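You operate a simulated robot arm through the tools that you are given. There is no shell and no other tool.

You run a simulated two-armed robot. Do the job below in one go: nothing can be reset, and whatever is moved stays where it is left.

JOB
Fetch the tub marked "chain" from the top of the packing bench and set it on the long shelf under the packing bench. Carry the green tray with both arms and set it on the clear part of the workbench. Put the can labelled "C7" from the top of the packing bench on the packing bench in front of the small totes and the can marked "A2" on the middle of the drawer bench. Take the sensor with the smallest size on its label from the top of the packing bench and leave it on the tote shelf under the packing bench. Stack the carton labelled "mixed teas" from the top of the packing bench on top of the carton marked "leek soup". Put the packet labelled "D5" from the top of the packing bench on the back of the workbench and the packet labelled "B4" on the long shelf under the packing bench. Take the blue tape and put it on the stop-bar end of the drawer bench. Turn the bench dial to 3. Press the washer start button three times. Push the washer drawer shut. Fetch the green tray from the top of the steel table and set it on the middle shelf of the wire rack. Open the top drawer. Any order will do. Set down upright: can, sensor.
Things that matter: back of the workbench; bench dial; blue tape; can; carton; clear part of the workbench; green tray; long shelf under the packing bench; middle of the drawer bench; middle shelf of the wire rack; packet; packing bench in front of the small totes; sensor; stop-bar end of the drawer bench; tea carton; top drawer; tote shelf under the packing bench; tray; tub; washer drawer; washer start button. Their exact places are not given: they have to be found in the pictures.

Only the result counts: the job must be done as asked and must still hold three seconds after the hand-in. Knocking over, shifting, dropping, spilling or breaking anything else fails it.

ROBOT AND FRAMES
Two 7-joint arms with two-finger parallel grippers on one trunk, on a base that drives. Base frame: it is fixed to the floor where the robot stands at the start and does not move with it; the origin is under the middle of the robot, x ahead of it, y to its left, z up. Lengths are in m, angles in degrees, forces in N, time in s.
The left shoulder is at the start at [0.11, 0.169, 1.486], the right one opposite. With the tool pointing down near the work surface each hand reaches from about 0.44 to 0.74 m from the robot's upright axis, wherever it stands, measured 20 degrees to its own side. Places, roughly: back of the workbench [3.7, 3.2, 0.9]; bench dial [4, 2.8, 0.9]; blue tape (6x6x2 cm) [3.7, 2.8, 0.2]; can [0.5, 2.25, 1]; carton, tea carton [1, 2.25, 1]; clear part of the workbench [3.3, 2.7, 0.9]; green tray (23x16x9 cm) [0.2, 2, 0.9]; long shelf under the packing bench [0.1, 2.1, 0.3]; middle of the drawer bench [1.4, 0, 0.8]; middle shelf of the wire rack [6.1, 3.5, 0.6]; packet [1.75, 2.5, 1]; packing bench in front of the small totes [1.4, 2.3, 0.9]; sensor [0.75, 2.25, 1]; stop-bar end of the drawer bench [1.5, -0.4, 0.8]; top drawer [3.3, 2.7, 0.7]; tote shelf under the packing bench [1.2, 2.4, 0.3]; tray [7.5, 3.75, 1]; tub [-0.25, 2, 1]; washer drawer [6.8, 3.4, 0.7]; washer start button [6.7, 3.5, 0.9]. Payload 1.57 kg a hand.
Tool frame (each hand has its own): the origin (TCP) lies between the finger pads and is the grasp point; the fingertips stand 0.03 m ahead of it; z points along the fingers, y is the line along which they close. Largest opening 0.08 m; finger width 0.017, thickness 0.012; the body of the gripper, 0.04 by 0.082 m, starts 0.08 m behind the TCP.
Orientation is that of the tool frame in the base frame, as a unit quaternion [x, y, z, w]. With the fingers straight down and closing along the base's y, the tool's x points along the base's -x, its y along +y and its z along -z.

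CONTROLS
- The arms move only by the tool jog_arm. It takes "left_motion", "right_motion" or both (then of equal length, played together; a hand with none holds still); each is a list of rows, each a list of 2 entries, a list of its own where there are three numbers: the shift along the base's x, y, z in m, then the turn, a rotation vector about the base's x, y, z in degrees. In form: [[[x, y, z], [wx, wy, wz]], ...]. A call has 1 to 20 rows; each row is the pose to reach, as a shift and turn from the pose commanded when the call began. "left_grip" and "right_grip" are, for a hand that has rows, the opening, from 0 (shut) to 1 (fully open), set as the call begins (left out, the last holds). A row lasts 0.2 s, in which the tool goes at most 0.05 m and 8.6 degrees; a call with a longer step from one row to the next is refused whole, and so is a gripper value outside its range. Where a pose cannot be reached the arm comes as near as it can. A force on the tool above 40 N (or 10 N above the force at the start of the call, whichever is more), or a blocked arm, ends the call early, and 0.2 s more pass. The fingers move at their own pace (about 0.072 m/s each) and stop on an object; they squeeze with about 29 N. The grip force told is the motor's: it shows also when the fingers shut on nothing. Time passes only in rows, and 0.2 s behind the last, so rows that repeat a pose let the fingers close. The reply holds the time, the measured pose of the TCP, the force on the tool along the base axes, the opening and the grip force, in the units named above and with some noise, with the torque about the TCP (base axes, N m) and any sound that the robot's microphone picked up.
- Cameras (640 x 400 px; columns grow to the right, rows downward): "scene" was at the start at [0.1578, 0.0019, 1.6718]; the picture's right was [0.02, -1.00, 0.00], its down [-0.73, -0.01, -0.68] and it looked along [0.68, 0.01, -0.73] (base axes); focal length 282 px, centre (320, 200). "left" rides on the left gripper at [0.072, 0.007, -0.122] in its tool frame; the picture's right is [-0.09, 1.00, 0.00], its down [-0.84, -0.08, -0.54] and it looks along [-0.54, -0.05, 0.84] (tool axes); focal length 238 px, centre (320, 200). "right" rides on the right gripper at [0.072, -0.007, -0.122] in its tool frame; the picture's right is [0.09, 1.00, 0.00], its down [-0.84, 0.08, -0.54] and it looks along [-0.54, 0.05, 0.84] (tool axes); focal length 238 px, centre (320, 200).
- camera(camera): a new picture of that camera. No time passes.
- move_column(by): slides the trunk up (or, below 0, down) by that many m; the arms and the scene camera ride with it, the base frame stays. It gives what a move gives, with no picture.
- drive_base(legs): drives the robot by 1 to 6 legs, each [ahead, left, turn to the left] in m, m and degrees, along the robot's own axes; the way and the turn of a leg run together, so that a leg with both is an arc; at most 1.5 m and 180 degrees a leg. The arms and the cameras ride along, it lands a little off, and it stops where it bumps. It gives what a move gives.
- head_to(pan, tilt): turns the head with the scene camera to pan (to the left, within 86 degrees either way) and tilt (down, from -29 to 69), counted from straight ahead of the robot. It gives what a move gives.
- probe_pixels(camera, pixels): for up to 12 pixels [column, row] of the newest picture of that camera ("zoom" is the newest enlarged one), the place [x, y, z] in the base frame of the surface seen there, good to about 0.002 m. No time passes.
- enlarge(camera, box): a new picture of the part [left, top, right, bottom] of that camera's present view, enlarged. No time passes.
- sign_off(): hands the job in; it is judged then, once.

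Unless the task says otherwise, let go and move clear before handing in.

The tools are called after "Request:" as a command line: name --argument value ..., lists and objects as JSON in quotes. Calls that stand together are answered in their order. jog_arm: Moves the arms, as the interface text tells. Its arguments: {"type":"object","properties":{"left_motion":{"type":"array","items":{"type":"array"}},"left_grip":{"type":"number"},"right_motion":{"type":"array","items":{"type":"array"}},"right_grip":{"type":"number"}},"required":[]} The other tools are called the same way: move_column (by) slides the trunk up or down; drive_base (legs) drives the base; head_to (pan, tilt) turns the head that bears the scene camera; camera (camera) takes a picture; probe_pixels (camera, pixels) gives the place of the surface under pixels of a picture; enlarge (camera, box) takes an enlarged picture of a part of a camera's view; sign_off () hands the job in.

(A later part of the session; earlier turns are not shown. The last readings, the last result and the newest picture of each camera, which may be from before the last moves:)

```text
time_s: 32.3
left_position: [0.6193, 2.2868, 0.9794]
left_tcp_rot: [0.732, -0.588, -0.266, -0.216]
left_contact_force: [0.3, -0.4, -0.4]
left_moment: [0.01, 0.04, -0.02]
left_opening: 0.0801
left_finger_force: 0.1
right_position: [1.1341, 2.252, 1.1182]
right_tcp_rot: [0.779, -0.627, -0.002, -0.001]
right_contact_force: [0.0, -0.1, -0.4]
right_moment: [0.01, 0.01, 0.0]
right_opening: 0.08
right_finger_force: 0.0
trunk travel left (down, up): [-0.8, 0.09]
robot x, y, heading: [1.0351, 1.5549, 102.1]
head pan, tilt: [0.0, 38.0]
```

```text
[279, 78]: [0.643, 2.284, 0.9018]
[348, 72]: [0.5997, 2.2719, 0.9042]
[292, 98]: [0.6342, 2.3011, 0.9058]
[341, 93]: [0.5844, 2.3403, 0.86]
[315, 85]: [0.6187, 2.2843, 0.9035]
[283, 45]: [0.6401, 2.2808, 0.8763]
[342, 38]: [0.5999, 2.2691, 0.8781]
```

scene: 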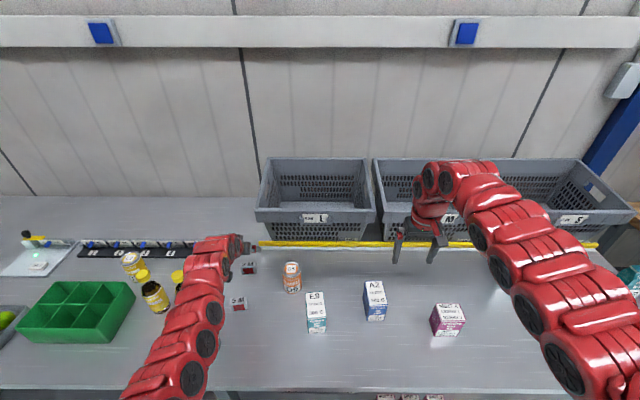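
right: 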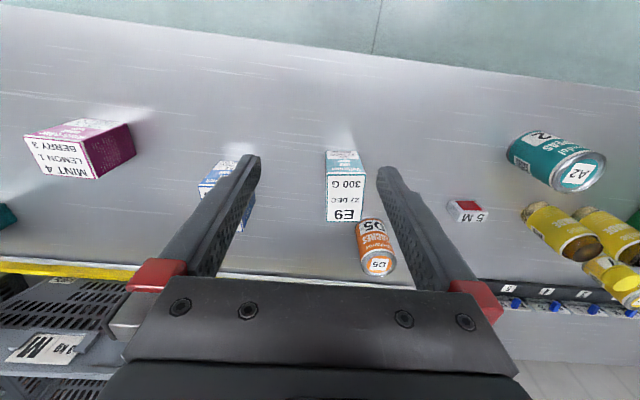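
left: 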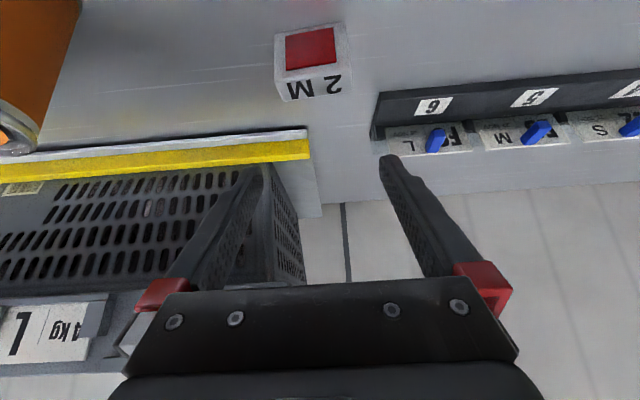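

The sensor's centre is about (0.619, 2.288), right under the hand. I'll descend and close.

Request:
jog_arm --left_motion '[[[0, 0.001, -0.03], [0, 0, 0]], [[0, 0.001, -0.06], [0, 0, 0]], [[0, 0.001, -0.086], [0, 0, 0]], [[0, 0.001, -0.086], [0, 0, 0]]]'

Request:
jog_arm --left_motion '[[[0, 0, 0], [0, 0, 0]], [[0, 0, 0], [0, 0, 0]], [[0, 0, 0], [0, 0, 0]], [[0, 0, 0], [0, 0, 0]]]' --left_grip 0

Request:
camera --camera "left"

```text
time_s: 33.3
left_position: [0.6172, 2.2879, 0.8933]
left_tcp_rot: [0.732, -0.589, -0.266, -0.216]
left_contact_force: [0.8, 0.1, 0.7]
left_moment: [0.0, 0.0, -0.02]
left_opening: 0.0799
left_finger_force: 0.1
right_position: [1.1356, 2.2532, 1.1176]
right_tcp_rot: [0.779, -0.627, -0.002, -0.001]
right_contact_force: [-0.4, 0.1, 0.0]
right_moment: [-0.01, -0.02, 0.01]
right_opening: 0.0801
right_finger_force: 0.0
trunk travel left (down, up): [-0.8, 0.09]
robot x, y, heading: [1.0385, 1.5604, 102.2]
head pan, tilt: [0.0, 38.0]
```

```text
time_s: 34.3
left_position: [0.6178, 2.2881, 0.8939]
left_tcp_rot: [0.733, -0.588, -0.267, -0.216]
left_contact_force: [-0.1, 0.5, 0.3]
left_moment: [0.0, 0.06, 0.01]
left_opening: 0.0524
left_finger_force: 29.5
right_position: [1.1352, 2.2529, 1.1177]
right_tcp_rot: [0.78, -0.626, -0.001, -0.001]
right_contact_force: [-0.3, 0.6, 0.4]
right_moment: [0.0, 0.01, -0.01]
right_opening: 0.0799
right_finger_force: 0.1
trunk travel left (down, up): [-0.8, 0.09]
robot x, y, heading: [1.0413, 1.5566, 102.3]
head pan, tilt: [0.0, 38.0]
```

```text
taken
```

left: 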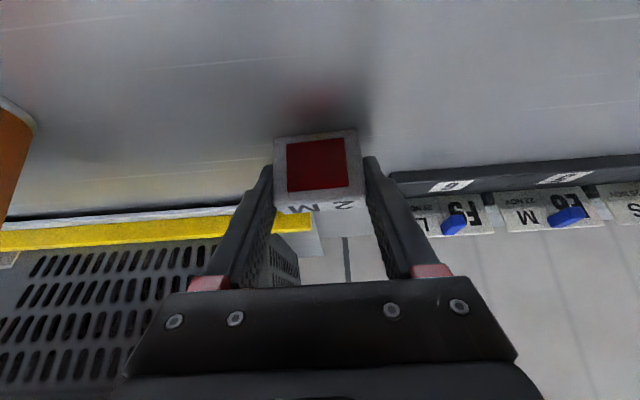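

The sensor is held (opening 0.052 m, 29 N). I'll lift it, pull it back clear of the totes and look for packet B4.

Request:
jog_arm --left_motion '[[[0, 0, 0.04], [0, 0, 0]], [[0, 0, 0.08], [0, 0, 0]], [[0, 0, 0.12], [0, 0, 0]], [[0.008, -0.039, 0.15], [0, 0, 0]], [[0.017, -0.078, 0.18], [0, 0, 0]], [[0.026, -0.117, 0.21], [0, 0, 0]], [[0.034, -0.156, 0.22], [0, 0, 0]]]'

Request:
camera --camera "left"

Request:
drive_base --legs '[[0, -0.37, 0]]'

Request:
camera --camera "scene"

Request:
camera --camera "right"

```text
time_s: 35.9
left_position: [0.652, 2.1309, 1.1141]
left_tcp_rot: [0.732, -0.59, -0.266, -0.215]
left_contact_force: [0.4, -1.2, 0.1]
left_moment: [0.03, 0.0, 0.0]
left_opening: 0.0
left_finger_force: 21.6
right_position: [1.1366, 2.2528, 1.1184]
right_tcp_rot: [0.779, -0.627, -0.002, 0.001]
right_contact_force: [0.6, 0.1, -0.2]
right_moment: [0.0, 0.02, 0.0]
right_opening: 0.0801
right_finger_force: 0.1
trunk travel left (down, up): [-0.8, 0.09]
robot x, y, heading: [1.0393, 1.558, 102.3]
head pan, tilt: [0.0, 38.0]
```

```text
taken
```

left: 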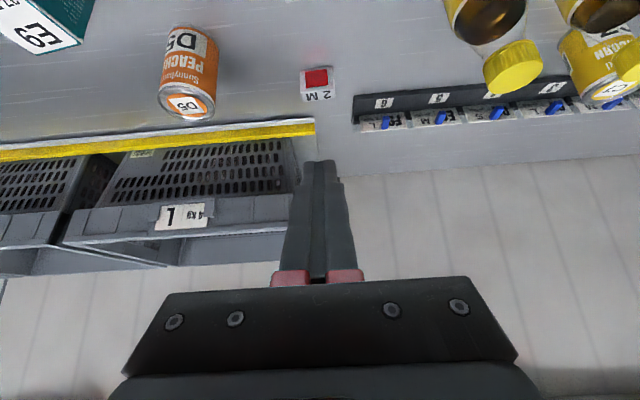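

```text
time_s: 38.2
left_position: [1.0048, 2.2112, 1.113]
left_tcp_rot: [0.733, -0.588, -0.266, -0.215]
left_contact_force: [0.6, 0.8, 0.3]
left_moment: [0.0, -0.01, -0.02]
left_opening: 0.0
left_finger_force: 20.9
right_position: [1.4898, 2.3319, 1.1182]
right_tcp_rot: [0.781, -0.625, 0.001, 0.0]
right_contact_force: [1.4, -0.1, 0.3]
right_moment: [-0.01, 0.01, 0.0]
right_opening: 0.08
right_finger_force: 0.1
trunk travel left (down, up): [-0.8, 0.09]
robot x, y, heading: [1.3966, 1.637, 102.5]
head pan, tilt: [0.0, 38.0]
```

```text
taken
```

scene: 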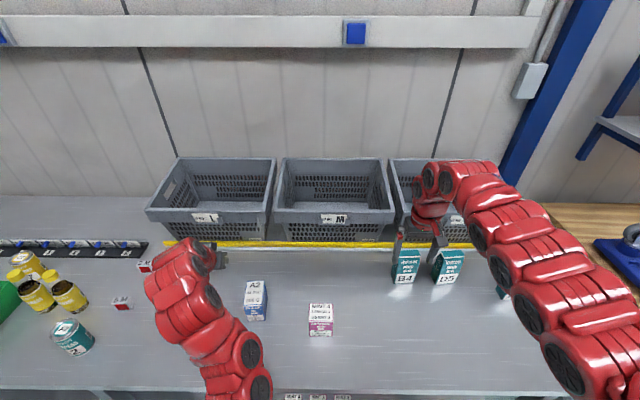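

```text
taken
```

right: 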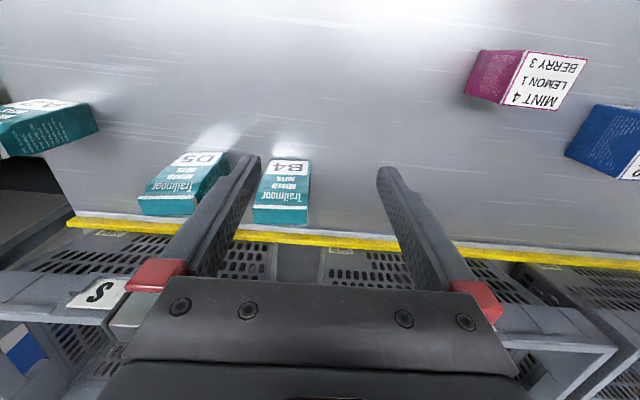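

The left fingers closed on nothing: the sensor slipped out and still stands upright at its old place, pixel (318,85) of the left picture. I'll take packet B4 with the right hand first, then redo the sensor with a better-centred grip.

Request:
probe_pixels --camera "right" --pixels '[[258, 198], [306, 198], [255, 220], [306, 222], [265, 165], [308, 163], [145, 190], [190, 213], [225, 155], [180, 155], [285, 235], [300, 220]]'

Request:
enlarge --camera "scene" --box '[360, 210, 520, 310]'

Request:
probe_pixels --camera "zoom" --pixels '[[150, 160], [245, 165], [135, 270], [225, 275], [300, 165], [405, 165], [295, 270], [390, 280], [190, 155], [350, 157]]'

```text
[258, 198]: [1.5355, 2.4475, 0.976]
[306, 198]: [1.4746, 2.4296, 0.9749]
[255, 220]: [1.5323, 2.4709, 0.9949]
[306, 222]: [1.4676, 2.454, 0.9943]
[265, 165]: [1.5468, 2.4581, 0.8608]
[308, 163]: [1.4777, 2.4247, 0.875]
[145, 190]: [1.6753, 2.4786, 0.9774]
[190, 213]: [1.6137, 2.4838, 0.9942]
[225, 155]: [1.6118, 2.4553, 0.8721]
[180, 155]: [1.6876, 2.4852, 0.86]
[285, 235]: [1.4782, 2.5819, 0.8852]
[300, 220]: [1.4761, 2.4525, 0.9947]
```

```text
4.00 times, centred on (440, 260) of scene
```

zoom: 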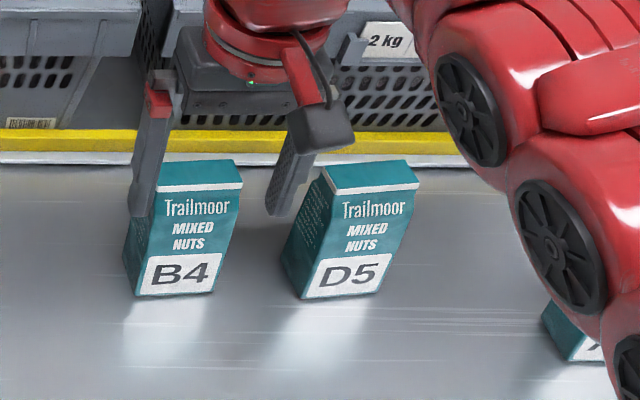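

```text
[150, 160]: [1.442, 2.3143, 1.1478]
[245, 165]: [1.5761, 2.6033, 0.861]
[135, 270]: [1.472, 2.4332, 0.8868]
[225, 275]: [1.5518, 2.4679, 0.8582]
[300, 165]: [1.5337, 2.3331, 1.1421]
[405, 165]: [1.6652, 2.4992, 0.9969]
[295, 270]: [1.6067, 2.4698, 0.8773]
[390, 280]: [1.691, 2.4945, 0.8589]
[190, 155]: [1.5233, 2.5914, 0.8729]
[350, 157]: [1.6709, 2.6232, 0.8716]
```

Packet B4 is about 6.4 cm wide, stands to z≈0.995 and is centred near (1.50, 2.458). I'll check the tote lip clearance behind it first.

Request:
camera --camera "scene"

Request:
probe_pixels --camera "scene" --pixels '[[335, 218], [360, 212], [470, 218], [400, 205], [330, 238], [205, 217], [330, 246], [412, 262], [406, 250], [320, 310], [322, 332], [255, 310]]'

```text
taken
```

scene: 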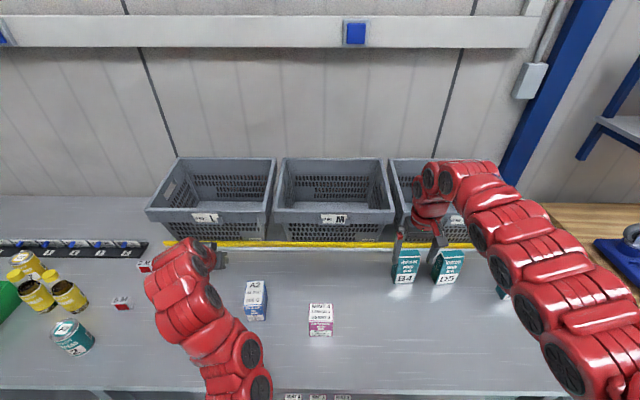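

```text
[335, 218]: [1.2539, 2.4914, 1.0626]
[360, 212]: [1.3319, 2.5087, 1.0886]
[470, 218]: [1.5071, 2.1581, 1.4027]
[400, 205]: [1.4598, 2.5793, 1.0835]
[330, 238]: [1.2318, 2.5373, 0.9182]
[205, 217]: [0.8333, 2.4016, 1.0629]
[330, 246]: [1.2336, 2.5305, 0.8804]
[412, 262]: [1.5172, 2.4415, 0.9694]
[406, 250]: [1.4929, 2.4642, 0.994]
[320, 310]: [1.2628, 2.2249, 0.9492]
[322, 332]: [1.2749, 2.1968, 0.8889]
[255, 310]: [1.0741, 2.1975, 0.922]
```

The tote lip is at n≈2.167, about 7 cm behind the packet, so a forward-tilted grip is clear. I'll tilt the right hand and hover above B4.

Request:
jog_arm --right_motion '[[[0.002, 0.02, 0], [7.75, 1.99, 0.75]], [[0.004, 0.04, 0], [15.5, 3.99, 1.5]], [[0.006, 0.06, -0.01], [23.2, 5.98, 2.24]], [[0.008, 0.08, -0.02], [31.0, 7.98, 2.99]], [[0.01, 0.1, -0.04], [38.73, 9.97, 3.74]], [[0.0117, 0.1166, -0.055], [38.73, 9.97, 3.74]], [[0.0117, 0.1166, -0.06], [38.73, 9.97, 3.74]]]'

Request:
camera --camera "right"

```text
time_s: 39.8
left_position: [1.0041, 2.2099, 1.1132]
left_tcp_rot: [0.733, -0.588, -0.266, -0.215]
left_contact_force: [0.0, 0.2, 0.7]
left_moment: [0.07, 0.01, -0.01]
left_opening: 0.0
left_finger_force: 21.1
right_position: [1.4999, 2.4486, 1.0589]
right_tcp_rot: [0.753, -0.561, -0.275, -0.205]
right_contact_force: [0.9, -0.7, 0.6]
right_moment: [-0.02, 0.0, 0.02]
right_opening: 0.0799
right_finger_force: 0.1
trunk travel left (down, up): [-0.8, 0.09]
robot x, y, heading: [1.3938, 1.6381, 102.6]
head pan, tilt: [0.0, 38.0]
```

```text
taken
```

right: 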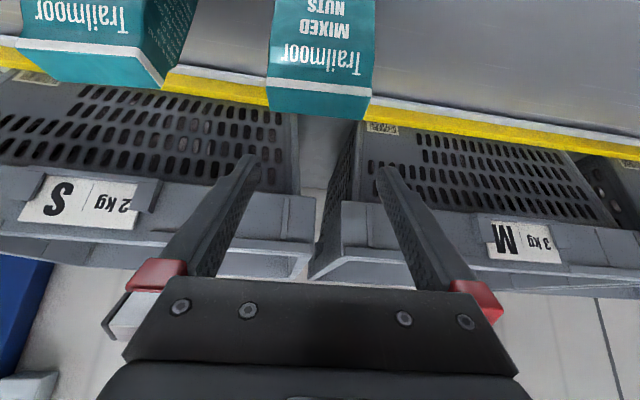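

B4 is centred between the fingers at (320,100). I'll probe its top corners for its depth and yaw.

Request:
probe_pixels --camera "right" --pixels '[[271, 84], [373, 92], [271, 104], [370, 118], [275, 40], [373, 40]]'

```text
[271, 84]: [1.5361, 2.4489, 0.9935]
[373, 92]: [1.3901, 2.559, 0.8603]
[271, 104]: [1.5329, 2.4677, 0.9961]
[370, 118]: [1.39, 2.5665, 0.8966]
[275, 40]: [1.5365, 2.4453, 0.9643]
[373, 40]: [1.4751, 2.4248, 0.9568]
```

The packet is only about 2.5 cm deep, so I'll shift 8 mm back, descend to z≈0.935 and close.

Request:
jog_arm --right_motion '[[[0.002, -0.008, -0.02], [0, 0, 0]], [[0.002, -0.008, -0.05], [0, 0, 0]], [[0.002, -0.008, -0.08], [0, 0, 0]], [[0.002, -0.008, -0.105], [0, 0, 0]], [[0.002, -0.008, -0.124], [0, 0, 0]], [[0.002, -0.008, -0.124], [0, 0, 0]]]'

Request:
jog_arm --right_motion '[[[0, 0, 0], [0, 0, 0]], [[0, 0, 0], [0, 0, 0]], [[0, 0, 0], [0, 0, 0]], [[0, 0, 0], [0, 0, 0]]]' --right_grip 0

Request:
jog_arm --right_motion '[[[0, 0, 0.01], [0, 0, 0]], [[0, 0, 0.02], [0, 0, 0]], [[0, 0, 0.03], [0, 0, 0]], [[0, 0, 0.03], [0, 0, 0]]]'

Request:
camera --camera "right"

```text
time_s: 41.2
left_position: [1.0062, 2.2103, 1.1144]
left_tcp_rot: [0.734, -0.587, -0.266, -0.214]
left_contact_force: [-0.1, -0.1, -0.1]
left_moment: [-0.01, 0.01, 0.02]
left_opening: 0.0001
left_finger_force: 21.0
right_position: [1.5027, 2.4408, 0.9339]
right_tcp_rot: [0.753, -0.561, -0.275, -0.206]
right_contact_force: [0.5, 0.4, 0.0]
right_moment: [0.0, 0.0, 0.01]
right_opening: 0.0799
right_finger_force: 0.0
trunk travel left (down, up): [-0.8, 0.09]
robot x, y, heading: [1.3936, 1.6387, 102.6]
head pan, tilt: [0.0, 38.0]
```

```text
time_s: 42.2
left_position: [1.0048, 2.2106, 1.1131]
left_tcp_rot: [0.734, -0.587, -0.267, -0.215]
left_contact_force: [0.3, -0.3, -0.4]
left_moment: [0.01, 0.0, 0.02]
left_opening: 0.0001
left_finger_force: 21.6
right_position: [1.503, 2.4406, 0.9346]
right_tcp_rot: [0.753, -0.561, -0.274, -0.205]
right_contact_force: [-0.6, 0.9, -0.5]
right_moment: [0.09, 0.05, -0.01]
right_opening: 0.0695
right_finger_force: 28.8
trunk travel left (down, up): [-0.8, 0.09]
robot x, y, heading: [1.3949, 1.6366, 102.7]
head pan, tilt: [0.0, 38.0]
```

```text
time_s: 43.2
left_position: [1.006, 2.21, 1.1128]
left_tcp_rot: [0.734, -0.587, -0.266, -0.214]
left_contact_force: [-0.1, 0.2, 0.3]
left_moment: [-0.01, 0.02, 0.01]
left_opening: 0.0002
left_finger_force: 21.5
right_position: [1.5026, 2.4397, 0.9637]
right_tcp_rot: [0.753, -0.562, -0.274, -0.206]
right_contact_force: [1.5, 0.4, -1.8]
right_moment: [-0.04, -0.01, 0.01]
right_opening: 0.0697
right_finger_force: 29.1
trunk travel left (down, up): [-0.8, 0.09]
robot x, y, heading: [1.3979, 1.6376, 102.5]
head pan, tilt: [0.0, 38.0]
```

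```text
taken
```

right: 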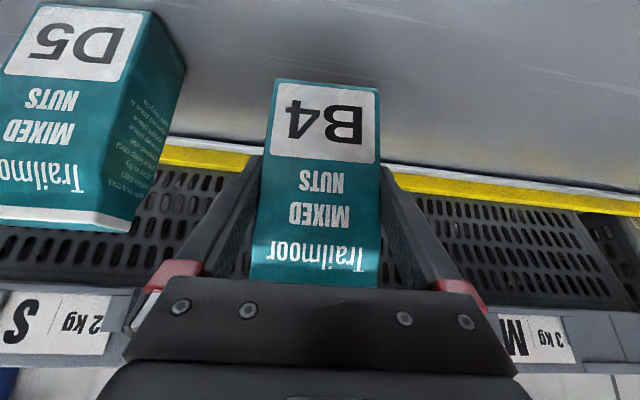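

B4 is firmly held (opening 0.07 m). I'll lift it high and pull back, open the left hand, and return to the 2 M sensor.

Request:
jog_arm --right_motion '[[[0, 0, 0.03], [0, 0, 0]], [[0, 0, 0.07], [0, 0, 0]], [[0, 0, 0.11], [0, 0, 0]], [[0.006, -0.03, 0.15], [0, 0, 0]], [[0.013, -0.06, 0.18], [0, 0, 0]], [[0.021, -0.1, 0.19], [0, 0, 0]], [[0.021, -0.1, 0.19], [0, 0, 0]]]' --left_grip 1 --left_motion '[[[0, 0, 0], [0, 0, 0]], [[0, 0, 0], [0, 0, 0]], [[0, 0, 0], [0, 0, 0]], [[0, 0, 0], [0, 0, 0]], [[0, 0, 0], [0, 0, 0]], [[0, 0, 0], [0, 0, 0]], [[0, 0, 0], [0, 0, 0]]]'

Request:
drive_base --legs '[[0, 0.36, 0]]'

Request:
camera --camera "scene"

Request:
camera --camera "left"

Request:
enlarge --camera "left" --box '[260, 40, 388, 120]'

```text
refused: row 4 steps farther than a row can; nothing moved
```

```text
time_s: 45.5
left_position: [0.656, 2.1314, 1.1128]
left_tcp_rot: [0.735, -0.586, -0.267, -0.214]
left_contact_force: [0.2, 0.3, -0.7]
left_moment: [0.01, -0.01, 0.0]
left_opening: 0.0
left_finger_force: 21.3
right_position: [1.1514, 2.3625, 0.9624]
right_tcp_rot: [0.753, -0.561, -0.274, -0.205]
right_contact_force: [-0.8, -0.5, -0.6]
right_moment: [-0.04, -0.01, 0.01]
right_opening: 0.0694
right_finger_force: 28.2
trunk travel left (down, up): [-0.8, 0.09]
robot x, y, heading: [1.0461, 1.5586, 102.9]
head pan, tilt: [0.0, 38.0]
```

```text
taken
```

scene: 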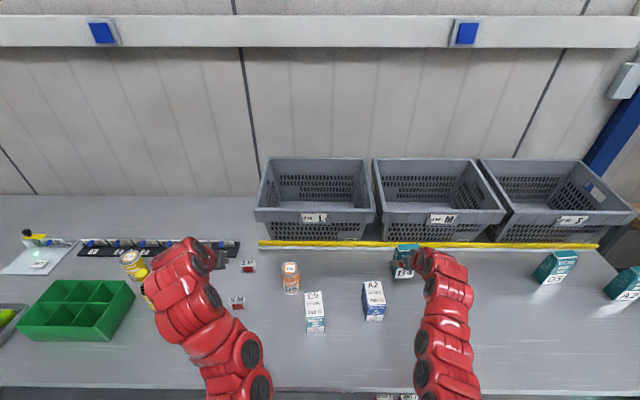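

```text
taken
```

left: 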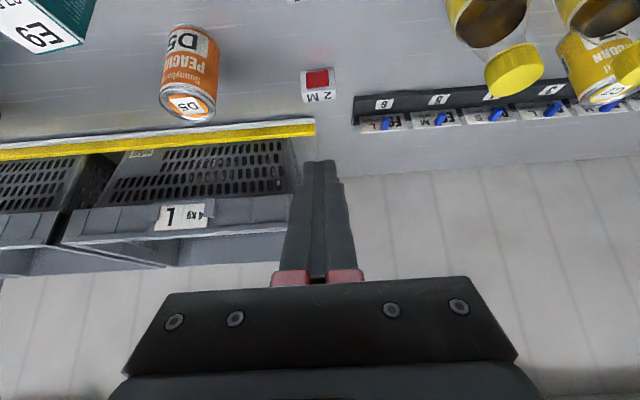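

```text
5.00 times, centred on (324, 80) of left
```

zoom: 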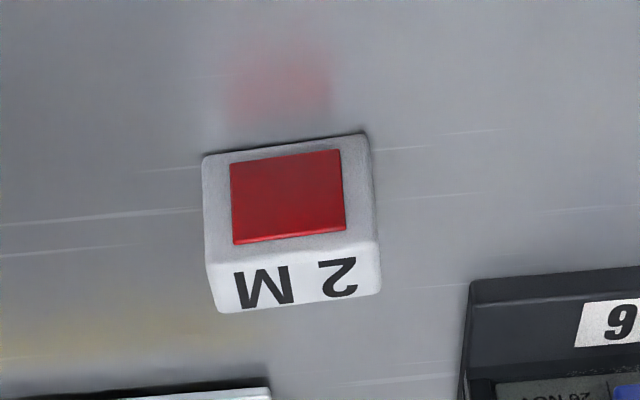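

The lift was refused for too long a step, so the base moved with B4 only 3 cm above the bench, though nothing was touched by the readings. I'll now lift B4 properly and probe the sensor.

Request:
probe_pixels --camera "zoom" --pixels '[[215, 260], [375, 245], [225, 305], [375, 285], [210, 165], [360, 145], [290, 275]]'

Request:
jog_arm --right_motion '[[[0, 0, 0.03], [0, 0, 0]], [[0, 0, 0.07], [0, 0, 0]], [[0, 0, 0.11], [0, 0, 0]], [[0.006, -0.03, 0.14], [0, 0, 0]], [[0.013, -0.06, 0.165], [0, 0, 0]], [[0.021, -0.09, 0.18], [0, 0, 0]], [[0.021, -0.1, 0.19], [0, 0, 0]]]' --left_grip 1 --left_motion '[[[0, 0, 0], [0, 0, 0]], [[0, 0, 0], [0, 0, 0]], [[0, 0, 0], [0, 0, 0]], [[0, 0, 0], [0, 0, 0]], [[0, 0, 0], [0, 0, 0]], [[0, 0, 0], [0, 0, 0]], [[0, 0, 0], [0, 0, 0]]]'

Request:
camera --camera "right"

Request:
camera --camera "scene"

```text
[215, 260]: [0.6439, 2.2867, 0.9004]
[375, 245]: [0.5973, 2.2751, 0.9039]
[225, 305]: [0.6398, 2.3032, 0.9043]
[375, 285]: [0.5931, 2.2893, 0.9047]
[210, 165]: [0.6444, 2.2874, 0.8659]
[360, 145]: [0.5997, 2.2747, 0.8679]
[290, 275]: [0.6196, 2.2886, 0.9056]
```

```text
time_s: 47.1
left_position: [0.6553, 2.131, 1.1143]
left_tcp_rot: [0.734, -0.586, -0.267, -0.214]
left_contact_force: [0.7, 0.8, -0.5]
left_moment: [-0.01, -0.03, 0.01]
left_opening: 0.0797
left_finger_force: 0.1
right_position: [1.1716, 2.2615, 1.1547]
right_tcp_rot: [0.754, -0.561, -0.274, -0.204]
right_contact_force: [0.8, -0.3, -1.7]
right_moment: [0.05, 0.0, 0.02]
right_opening: 0.0694
right_finger_force: 29.1
trunk travel left (down, up): [-0.8, 0.09]
robot x, y, heading: [1.0495, 1.5564, 102.7]
head pan, tilt: [0.0, 38.0]
```

```text
taken
```

right: 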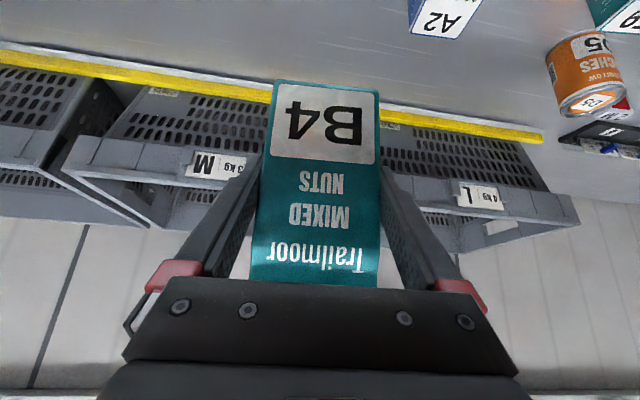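

```text
taken
```

scene: 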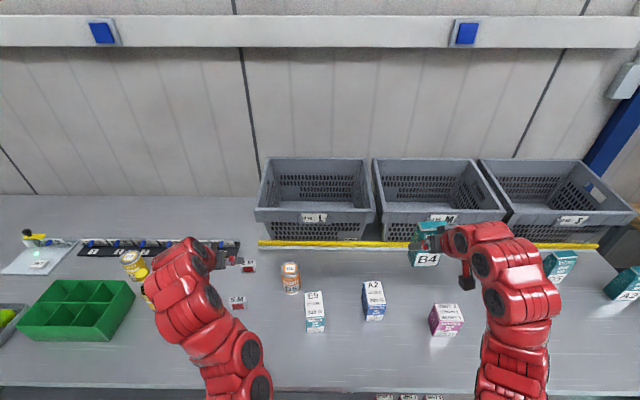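

B4 is now high and clear, and the sensor centre is (0.6185, 2.2886) with about 14.5° yaw. I'll bring the left hand over it with the pads centred on it.

Request:
jog_arm --left_motion '[[[-0.009, 0.035, 0], [0, 0, 0.9]], [[-0.018, 0.07, -0.02], [0, 0, 1.8]], [[-0.027, 0.105, -0.05], [0, 0, 1.8]], [[-0.033, 0.135, -0.085], [0, 0, 1.8]], [[-0.0353, 0.15, -0.12], [0, 0, 1.8]], [[-0.0353, 0.15, -0.15], [0, 0, 1.8]], [[-0.0353, 0.15, -0.18], [0, 0, 1.8]], [[-0.0353, 0.15, -0.2], [0, 0, 1.8]], [[-0.0353, 0.15, -0.2], [0, 0, 1.8]]]'

Request:
camera --camera "left"

```text
time_s: 49.1
left_position: [0.6189, 2.281, 0.9142]
left_tcp_rot: [0.744, -0.574, -0.269, -0.21]
left_contact_force: [-1.1, 0.7, -0.1]
left_moment: [-0.04, 0.01, 0.0]
left_opening: 0.08
left_finger_force: 0.1
right_position: [1.1713, 2.2615, 1.1542]
right_tcp_rot: [0.753, -0.562, -0.274, -0.206]
right_contact_force: [0.0, 0.6, -1.6]
right_moment: [-0.03, -0.02, -0.03]
right_opening: 0.0696
right_finger_force: 29.3
trunk travel left (down, up): [-0.8, 0.09]
robot x, y, heading: [1.0458, 1.5582, 102.9]
head pan, tilt: [0.0, 38.0]
```

```text
taken
```

left: 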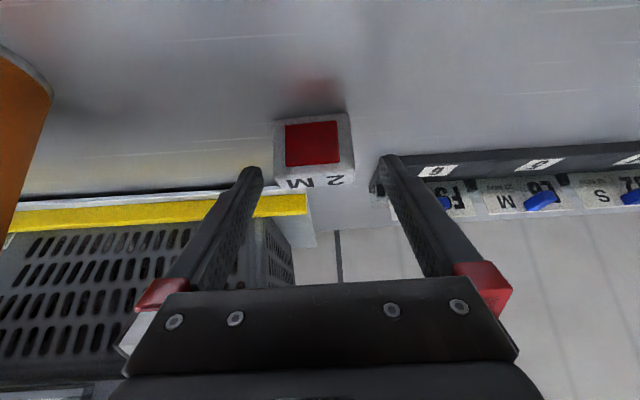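

The sensor sits centrally between the fingers at (313,150). I'll go down the last 2 cm, close, and lift gently by 2 cm.

Request:
jog_arm --left_motion '[[[0.0005, 0, -0.012], [0, 0, 0]], [[0.0005, 0, -0.0225], [0, 0, 0]], [[0.0005, 0, -0.0225], [0, 0, 0]]]'

Request:
jog_arm --left_motion '[[[0, 0, 0], [0, 0, 0]], [[0, 0, 0], [0, 0, 0]], [[0, 0, 0], [0, 0, 0]], [[0, 0, 0], [0, 0, 0]], [[0, 0, 0], [0, 0, 0]]]' --left_grip 0

Request:
jog_arm --left_motion '[[[0, 0, 0.004], [0, 0, 0]], [[0, 0, 0.01], [0, 0, 0]], [[0, 0, 0.016], [0, 0, 0]], [[0, 0, 0.02], [0, 0, 0]], [[0, 0, 0.02], [0, 0, 0]]]'

Request:
camera --camera "left"

```text
time_s: 49.9
left_position: [0.62, 2.2807, 0.892]
left_tcp_rot: [0.743, -0.574, -0.271, -0.21]
left_contact_force: [-1.0, 0.6, 0.2]
left_moment: [-0.02, 0.0, 0.02]
left_opening: 0.0799
left_finger_force: 0.0
right_position: [1.1719, 2.2596, 1.1548]
right_tcp_rot: [0.754, -0.561, -0.274, -0.205]
right_contact_force: [0.7, 0.5, -2.0]
right_moment: [-0.04, 0.0, -0.01]
right_opening: 0.0696
right_finger_force: 29.1
trunk travel left (down, up): [-0.8, 0.09]
robot x, y, heading: [1.0487, 1.559, 102.8]
head pan, tilt: [0.0, 38.0]
```

```text
time_s: 51.1
left_position: [0.6188, 2.2799, 0.8915]
left_tcp_rot: [0.743, -0.575, -0.27, -0.21]
left_contact_force: [0.3, -0.1, 1.4]
left_moment: [0.03, 0.05, 0.01]
left_opening: 0.0515
left_finger_force: 28.6
right_position: [1.1705, 2.2618, 1.1544]
right_tcp_rot: [0.753, -0.562, -0.274, -0.205]
right_contact_force: [-0.7, -1.1, -1.1]
right_moment: [0.01, 0.01, 0.01]
right_opening: 0.0696
right_finger_force: 28.9
trunk travel left (down, up): [-0.8, 0.09]
robot x, y, heading: [1.0465, 1.5603, 102.7]
head pan, tilt: [0.0, 38.0]
```

```text
time_s: 52.3
left_position: [0.6193, 2.2799, 0.912]
left_tcp_rot: [0.744, -0.575, -0.269, -0.21]
left_contact_force: [0.1, 0.4, 0.3]
left_moment: [0.05, -0.04, 0.02]
left_opening: 0.0515
left_finger_force: 29.6
right_position: [1.1719, 2.2613, 1.1548]
right_tcp_rot: [0.754, -0.561, -0.274, -0.205]
right_contact_force: [-0.1, -0.5, -0.7]
right_moment: [-0.02, -0.04, -0.01]
right_opening: 0.0699
right_finger_force: 28.9
trunk travel left (down, up): [-0.8, 0.09]
robot x, y, heading: [1.0444, 1.5571, 102.9]
head pan, tilt: [0.0, 38.0]
```

```text
taken
```

left: 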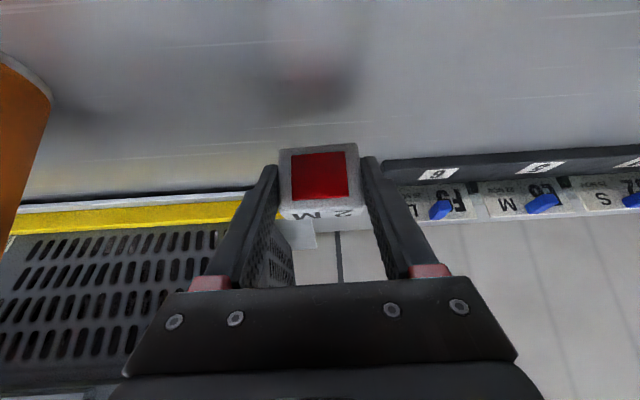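

The sensor stays in the grip with its shadow separated below it. I'll lift gently, pull back, and then back the robot away from the bench.

Request:
jog_arm --left_motion '[[[0, 0, 0.015], [0, 0, 0]], [[0, 0, 0.035], [0, 0, 0]], [[0, 0, 0.06], [0, 0, 0]], [[0.001, -0.005, 0.085], [0, 0, 0]], [[0.003, -0.015, 0.11], [0, 0, 0]], [[0.007, -0.03, 0.135], [0, 0, 0]], [[0.012, -0.05, 0.155], [0, 0, 0]], [[0.017, -0.075, 0.17], [0, 0, 0]], [[0.02, -0.09, 0.18], [0, 0, 0]], [[0.02, -0.09, 0.18], [0, 0, 0]]]'

Request:
drive_base --legs '[[-0.6, 0, 0]]'

Request:
head_to --pan 0 --tilt 35

Request:
camera --camera "scene"

Request:
camera --camera "left"

```text
time_s: 54.5
left_position: [0.6405, 2.1912, 1.0884]
left_tcp_rot: [0.744, -0.575, -0.27, -0.209]
left_contact_force: [0.0, -0.5, -0.4]
left_moment: [-0.01, -0.03, 0.0]
left_opening: 0.0515
left_finger_force: 28.9
right_position: [1.1719, 2.2615, 1.1542]
right_tcp_rot: [0.754, -0.562, -0.274, -0.205]
right_contact_force: [0.2, -0.3, -1.8]
right_moment: [-0.03, -0.05, -0.02]
right_opening: 0.0696
right_finger_force: 28.7
trunk travel left (down, up): [-0.8, 0.09]
robot x, y, heading: [1.0474, 1.5581, 102.9]
head pan, tilt: [0.0, 38.0]
```

```text
time_s: 57.9
left_position: [0.7706, 1.6164, 1.0885]
left_tcp_rot: [0.744, -0.575, -0.27, -0.21]
left_contact_force: [0.0, -0.2, -0.7]
left_moment: [-0.06, -0.01, 0.02]
left_opening: 0.0514
left_finger_force: 28.4
right_position: [1.303, 1.6831, 1.1527]
right_tcp_rot: [0.754, -0.561, -0.274, -0.204]
right_contact_force: [0.2, 0.4, -1.6]
right_moment: [-0.02, 0.01, 0.03]
right_opening: 0.0697
right_finger_force: 28.8
trunk travel left (down, up): [-0.8, 0.09]
robot x, y, heading: [1.1785, 0.9827, 102.7]
head pan, tilt: [0.0, 38.0]
```

```text
time_s: 58.5
left_position: [0.7701, 1.616, 1.0887]
left_tcp_rot: [0.743, -0.575, -0.269, -0.21]
left_contact_force: [-0.8, 0.2, -0.9]
left_moment: [-0.04, 0.01, -0.02]
left_opening: 0.0514
left_finger_force: 28.9
right_position: [1.3029, 1.6847, 1.1542]
right_tcp_rot: [0.753, -0.562, -0.274, -0.205]
right_contact_force: [0.4, -0.4, -1.6]
right_moment: [0.0, 0.02, 0.0]
right_opening: 0.0699
right_finger_force: 29.2
trunk travel left (down, up): [-0.8, 0.09]
robot x, y, heading: [1.1747, 0.98, 102.7]
head pan, tilt: [0.0, 35.0]
```

```text
taken
```

scene: 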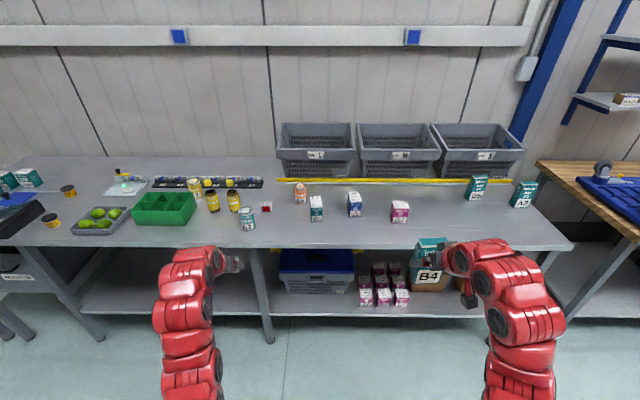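

```text
taken
```

left: 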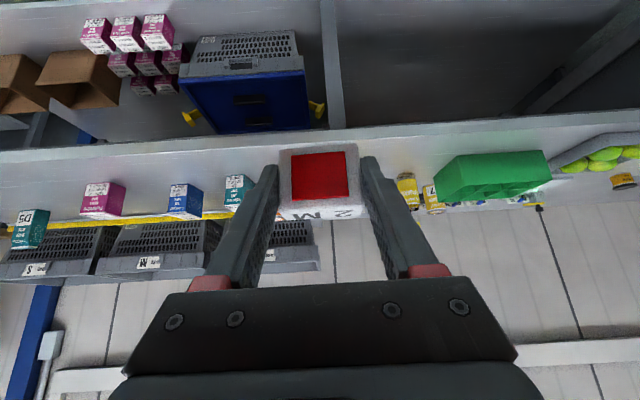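

Both objects are held and I've backed off. In front of the blue-lidded tote there is a free strip of shelf for the sensor. I'll pull the right hand back and lower the trunk so I can see and reach the shelf.

Request:
jog_arm --right_motion '[[[0.009, -0.039, 0], [0, 0, 0]], [[0.018, -0.078, 0], [0, 0, 0]], [[0.021, -0.098, 0], [0, 0, 0]]]'

Request:
move_column --by -0.6

Request:
head_to --pan 0 --tilt 25

Request:
camera --camera "scene"

```text
time_s: 59.3
left_position: [0.77, 1.6163, 1.0877]
left_tcp_rot: [0.743, -0.575, -0.269, -0.21]
left_contact_force: [-1.0, -0.7, 0.0]
left_moment: [0.02, -0.02, 0.02]
left_opening: 0.0514
left_finger_force: 29.0
right_position: [1.3198, 1.5879, 1.1553]
right_tcp_rot: [0.753, -0.561, -0.278, -0.204]
right_contact_force: [1.2, -0.5, -2.2]
right_moment: [0.01, 0.1, 0.1]
right_opening: 0.0696
right_finger_force: 29.1
trunk travel left (down, up): [-0.8, 0.09]
robot x, y, heading: [1.178, 0.9831, 102.7]
head pan, tilt: [0.0, 35.0]
```

```text
refused: -0.6 is not a number from -0.4 to 0.4
```

```text
time_s: 60.0
left_position: [0.7722, 1.6168, 1.0892]
left_tcp_rot: [0.743, -0.576, -0.269, -0.21]
left_contact_force: [0.5, 0.6, -0.9]
left_moment: [-0.04, -0.02, 0.01]
left_opening: 0.0514
left_finger_force: 28.6
right_position: [1.3202, 1.5873, 1.1565]
right_tcp_rot: [0.754, -0.559, -0.28, -0.202]
right_contact_force: [-0.4, 0.2, -1.7]
right_moment: [0.04, 0.04, 0.03]
right_opening: 0.0694
right_finger_force: 28.7
trunk travel left (down, up): [-0.8, 0.09]
robot x, y, heading: [1.1792, 0.9804, 102.6]
head pan, tilt: [0.0, 25.0]
```

```text
taken
```

scene: 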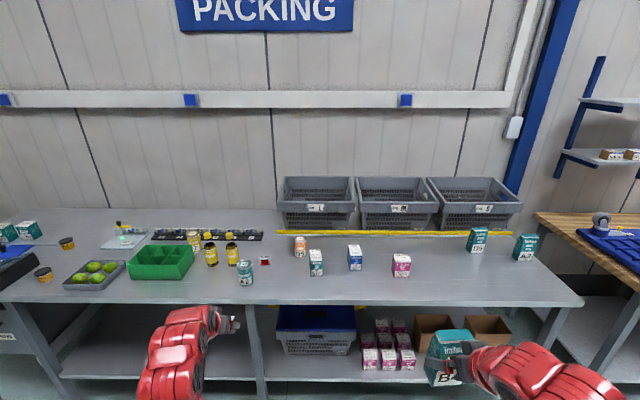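

The column moves at most 0.4 m per call, and the hands are well in front of the bench edge, so I'll lower it in two steps.

Request:
move_column --by -0.4

Request:
move_column --by -0.3

Request:
camera --camera "scene"

Request:
camera --camera "left"

```text
time_s: 63.9
left_position: [0.7719, 1.6156, 0.6888]
left_tcp_rot: [0.743, -0.575, -0.27, -0.211]
left_contact_force: [-0.2, 0.1, -0.6]
left_moment: [-0.01, -0.04, -0.01]
left_opening: 0.0512
left_finger_force: 29.4
right_position: [1.3237, 1.5875, 0.7559]
right_tcp_rot: [0.754, -0.561, -0.274, -0.205]
right_contact_force: [-0.2, -0.4, -1.1]
right_moment: [-0.02, 0.01, 0.04]
right_opening: 0.0698
right_finger_force: 29.3
trunk travel left (down, up): [-0.4, 0.49]
robot x, y, heading: [1.1775, 0.9821, 102.6]
head pan, tilt: [0.0, 25.0]
```

```text
time_s: 66.9
left_position: [0.7707, 1.6157, 0.3875]
left_tcp_rot: [0.743, -0.576, -0.269, -0.211]
left_contact_force: [-0.2, 0.0, -0.8]
left_moment: [-0.04, 0.02, 0.0]
left_opening: 0.0517
left_finger_force: 29.2
right_position: [1.3232, 1.5868, 0.4551]
right_tcp_rot: [0.753, -0.562, -0.274, -0.205]
right_contact_force: [0.3, -0.9, -1.2]
right_moment: [-0.03, -0.04, 0.01]
right_opening: 0.0693
right_finger_force: 29.1
trunk travel left (down, up): [-0.1, 0.79]
robot x, y, heading: [1.1774, 0.98, 102.6]
head pan, tilt: [0.0, 25.0]
```

```text
taken
```

scene: 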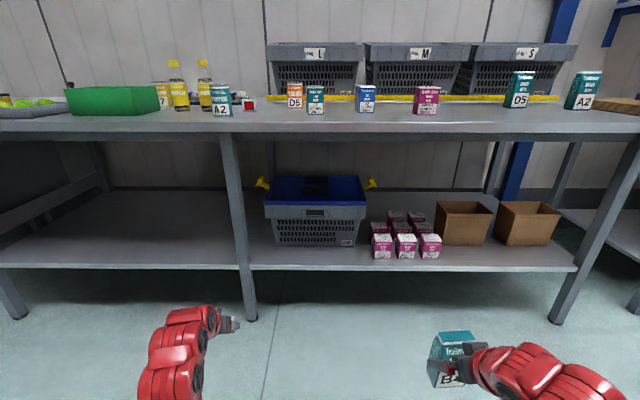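

```text
taken
```

left: 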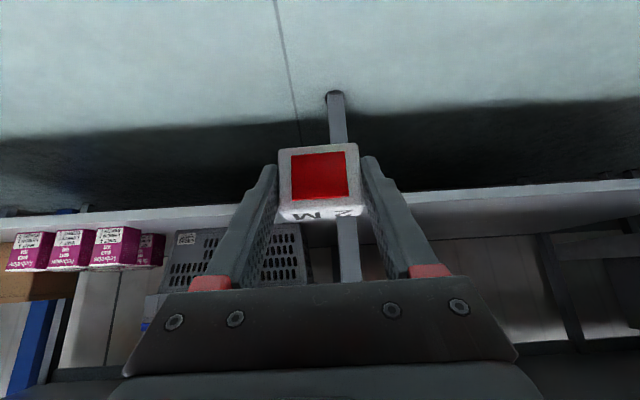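

The shelf view is now clear: the tote stands at (315,240) with a free strip of shelf in front of it. I'll probe its free area and the long shelf.

Request:
probe_pixels --camera "scene" --pixels '[[310, 249], [300, 260], [280, 249], [355, 250], [310, 266], [300, 269], [260, 245], [150, 210], [150, 260], [60, 240], [200, 250], [313, 136]]'

Request:
probe_pixels --camera "scene" --pixels '[[235, 150], [238, 230], [100, 190], [225, 195], [310, 130], [310, 240], [270, 220], [380, 255], [30, 240], [100, 235], [215, 215], [255, 230]]'

```text
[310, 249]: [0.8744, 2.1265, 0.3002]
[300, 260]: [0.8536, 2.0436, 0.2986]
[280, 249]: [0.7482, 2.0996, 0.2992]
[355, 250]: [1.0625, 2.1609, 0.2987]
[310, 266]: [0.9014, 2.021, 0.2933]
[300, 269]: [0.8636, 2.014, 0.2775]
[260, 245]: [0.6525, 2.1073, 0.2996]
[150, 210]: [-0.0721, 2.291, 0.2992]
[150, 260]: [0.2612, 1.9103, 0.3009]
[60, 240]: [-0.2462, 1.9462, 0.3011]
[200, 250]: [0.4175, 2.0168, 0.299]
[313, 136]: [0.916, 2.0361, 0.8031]
```

```text
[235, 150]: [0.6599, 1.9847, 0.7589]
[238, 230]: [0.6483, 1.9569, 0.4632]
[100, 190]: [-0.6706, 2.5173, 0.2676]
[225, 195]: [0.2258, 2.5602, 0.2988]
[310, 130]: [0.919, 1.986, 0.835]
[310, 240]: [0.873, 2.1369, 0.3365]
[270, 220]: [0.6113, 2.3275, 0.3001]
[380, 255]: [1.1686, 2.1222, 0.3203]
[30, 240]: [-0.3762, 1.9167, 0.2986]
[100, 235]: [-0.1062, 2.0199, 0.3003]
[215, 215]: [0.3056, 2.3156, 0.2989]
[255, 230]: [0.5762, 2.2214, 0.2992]
```

The tote's front is at n≈1.90 and the shelf edge at 1.785, leaving about 11 cm. I'll place the sensor at about (0.878, 2.075), driving sideways first and then in.

Request:
drive_base --legs '[[0, -0.205, 0], [0.36, 0, 0]]'

Request:
camera --camera "left"

Request:
camera --camera "right"

Request:
camera --camera "scene"

```text
time_s: 70.4
left_position: [0.8956, 2.0157, 0.3887]
left_tcp_rot: [0.742, -0.577, -0.269, -0.212]
left_contact_force: [-0.3, -0.5, 0.4]
left_moment: [-0.02, -0.04, 0.03]
left_opening: 0.0513
left_finger_force: 29.3
right_position: [1.4461, 1.9871, 0.4545]
right_tcp_rot: [0.752, -0.563, -0.273, -0.206]
right_contact_force: [-0.9, 0.0, -2.0]
right_moment: [0.01, -0.03, 0.01]
right_opening: 0.0696
right_finger_force: 29.5
trunk travel left (down, up): [-0.1, 0.79]
robot x, y, heading: [1.2987, 1.3756, 102.5]
head pan, tilt: [0.0, 25.0]
```

```text
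taken
```

left: 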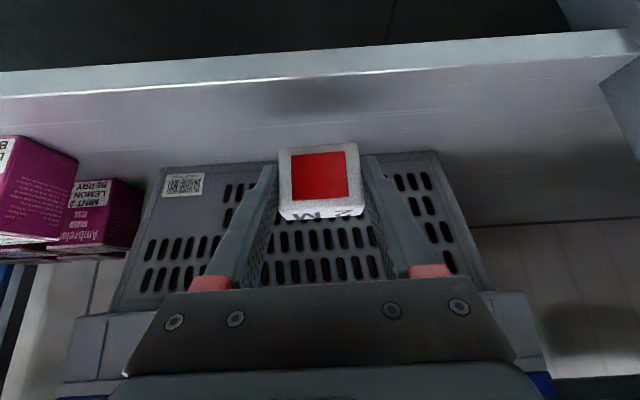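

```text
taken
```

right: 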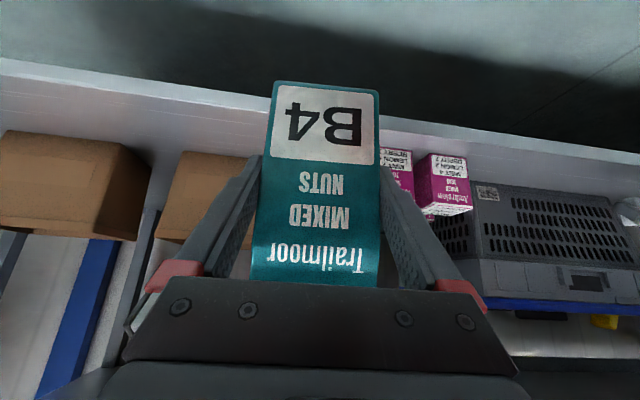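

```text
taken
```

scene: 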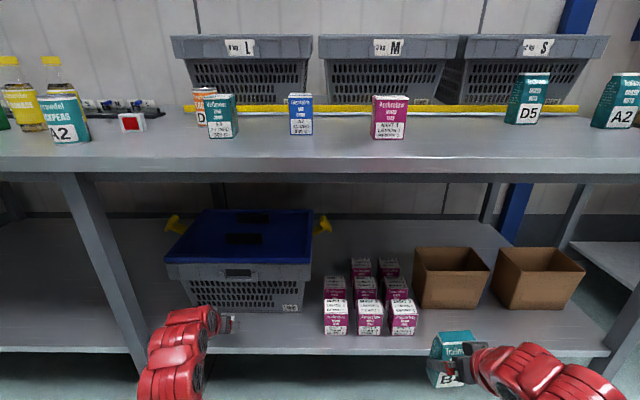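

The sensor hangs level over the shelf edge in front of the tote. I'll move 5.4 cm forward and lower it to the shelf.

Request:
jog_arm --left_motion '[[[-0.005, 0.025, 0], [0, 0, 0]], [[-0.0115, 0.053, 0], [0, 0, 0]], [[-0.0115, 0.053, -0.02], [0, 0, 0]], [[-0.0115, 0.053, -0.04], [0, 0, 0]], [[-0.0115, 0.053, -0.05], [0, 0, 0]], [[-0.0115, 0.053, -0.0555], [0, 0, 0]], [[-0.0115, 0.053, -0.0555], [0, 0, 0]]]'

Request:
camera --camera "left"

```text
time_s: 72.0
left_position: [0.884, 2.0674, 0.3344]
left_tcp_rot: [0.742, -0.577, -0.269, -0.211]
left_contact_force: [0.7, 0.1, 0.0]
left_moment: [-0.02, 0.01, 0.04]
left_opening: 0.0515
left_finger_force: 29.0
right_position: [1.4465, 1.9881, 0.4544]
right_tcp_rot: [0.753, -0.563, -0.273, -0.205]
right_contact_force: [0.1, -0.5, -1.3]
right_moment: [-0.01, 0.02, -0.04]
right_opening: 0.0696
right_finger_force: 28.9
trunk travel left (down, up): [-0.1, 0.79]
robot x, y, heading: [1.3005, 1.3836, 102.5]
head pan, tilt: [0.0, 25.0]
```

```text
taken
```

left: 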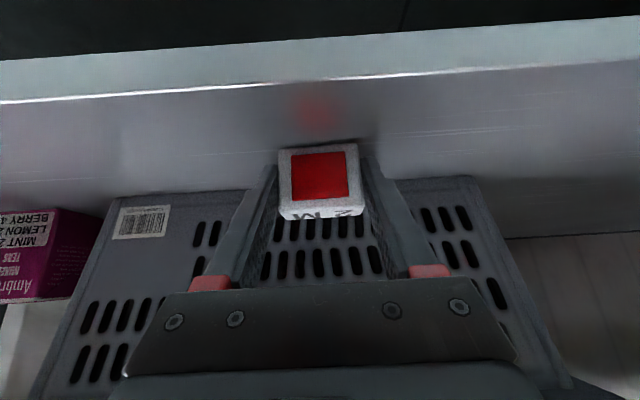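

No contact yet at z=0.334; about 3 mm remain. I'll lower that and release.

Request:
jog_arm --left_motion '[[[0, 0, -0.002], [0, 0, 0]], [[0, 0, -0.004], [0, 0, 0]], [[0, 0, -0.004], [0, 0, 0]]]'

Request:
jog_arm --left_motion '[[[0, 0, 0], [0, 0, 0]], [[0, 0, 0], [0, 0, 0]], [[0, 0, 0], [0, 0, 0]]]' --left_grip 1

Request:
camera --camera "left"

```text
time_s: 72.8
left_position: [0.8845, 2.0702, 0.3322]
left_tcp_rot: [0.742, -0.576, -0.271, -0.211]
left_contact_force: [-1.0, 2.3, 13.0]
left_moment: [0.04, 0.19, -0.04]
left_opening: 0.0513
left_finger_force: 29.4
right_position: [1.4461, 1.9854, 0.4544]
right_tcp_rot: [0.752, -0.563, -0.274, -0.206]
right_contact_force: [0.0, 0.5, -1.6]
right_moment: [-0.01, -0.01, -0.01]
right_opening: 0.0696
right_finger_force: 29.0
trunk travel left (down, up): [-0.1, 0.79]
robot x, y, heading: [1.2996, 1.383, 102.6]
head pan, tilt: [0.0, 25.0]
```

```text
time_s: 73.6
left_position: [0.884, 2.07, 0.329]
left_tcp_rot: [0.742, -0.576, -0.27, -0.211]
left_contact_force: [0.8, -0.3, 2.7]
left_moment: [0.04, 0.07, 0.02]
left_opening: 0.0788
left_finger_force: 0.1
right_position: [1.4464, 1.9862, 0.4539]
right_tcp_rot: [0.752, -0.563, -0.274, -0.206]
right_contact_force: [0.3, 0.6, -2.1]
right_moment: [-0.01, 0.0, 0.01]
right_opening: 0.0695
right_finger_force: 29.0
trunk travel left (down, up): [-0.1, 0.79]
robot x, y, heading: [1.2985, 1.379, 102.4]
head pan, tilt: [0.0, 25.0]
```

```text
taken
```

left: 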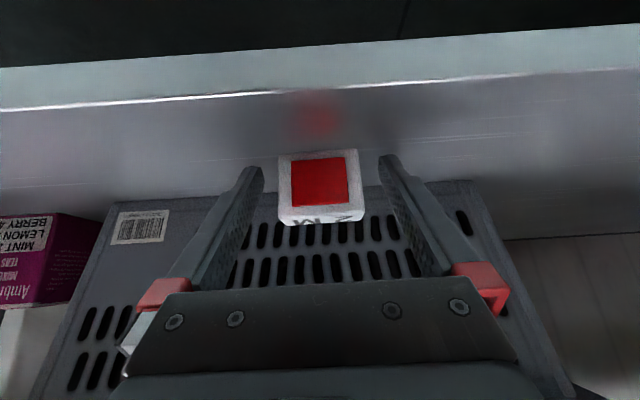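

The sensor stands on the shelf, with 13 N contact before the release. I'll raise the hand straight off it and pull back.

Request:
jog_arm --left_motion '[[[0, 0, 0.02], [0, 0, 0]], [[0, 0, 0.05], [0, 0, 0]], [[0.003, -0.015, 0.08], [0, 0, 0]], [[0.01, -0.045, 0.1], [0, 0, 0]], [[0.018, -0.085, 0.1], [0, 0, 0]], [[0.026, -0.12, 0.1], [0, 0, 0]]]'

Request:
enlarge --camera "left" --box '[160, 0, 480, 200]'

```text
time_s: 75.0
left_position: [0.9117, 1.9456, 0.4295]
left_tcp_rot: [0.742, -0.577, -0.269, -0.21]
left_contact_force: [-1.6, 0.1, -0.1]
left_moment: [0.0, 0.0, 0.0]
left_opening: 0.0799
left_finger_force: 0.0
right_position: [1.447, 1.9858, 0.454]
right_tcp_rot: [0.753, -0.563, -0.273, -0.205]
right_contact_force: [0.3, -0.8, 0.0]
right_moment: [-0.02, -0.03, -0.01]
right_opening: 0.0696
right_finger_force: 28.9
trunk travel left (down, up): [-0.1, 0.79]
robot x, y, heading: [1.2969, 1.3828, 102.6]
head pan, tilt: [0.0, 25.0]
```

```text
2.00 times, centred on (320, 100) of left
```

zoom: 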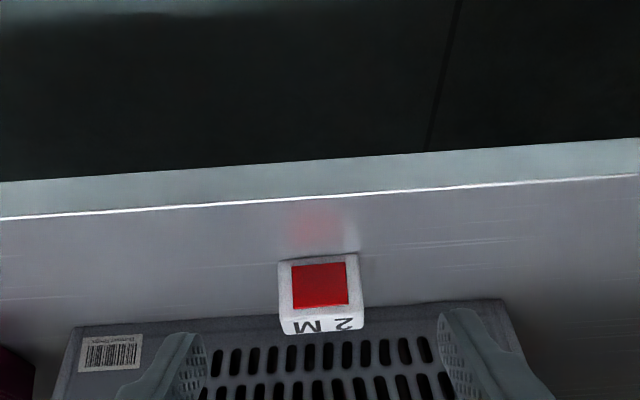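

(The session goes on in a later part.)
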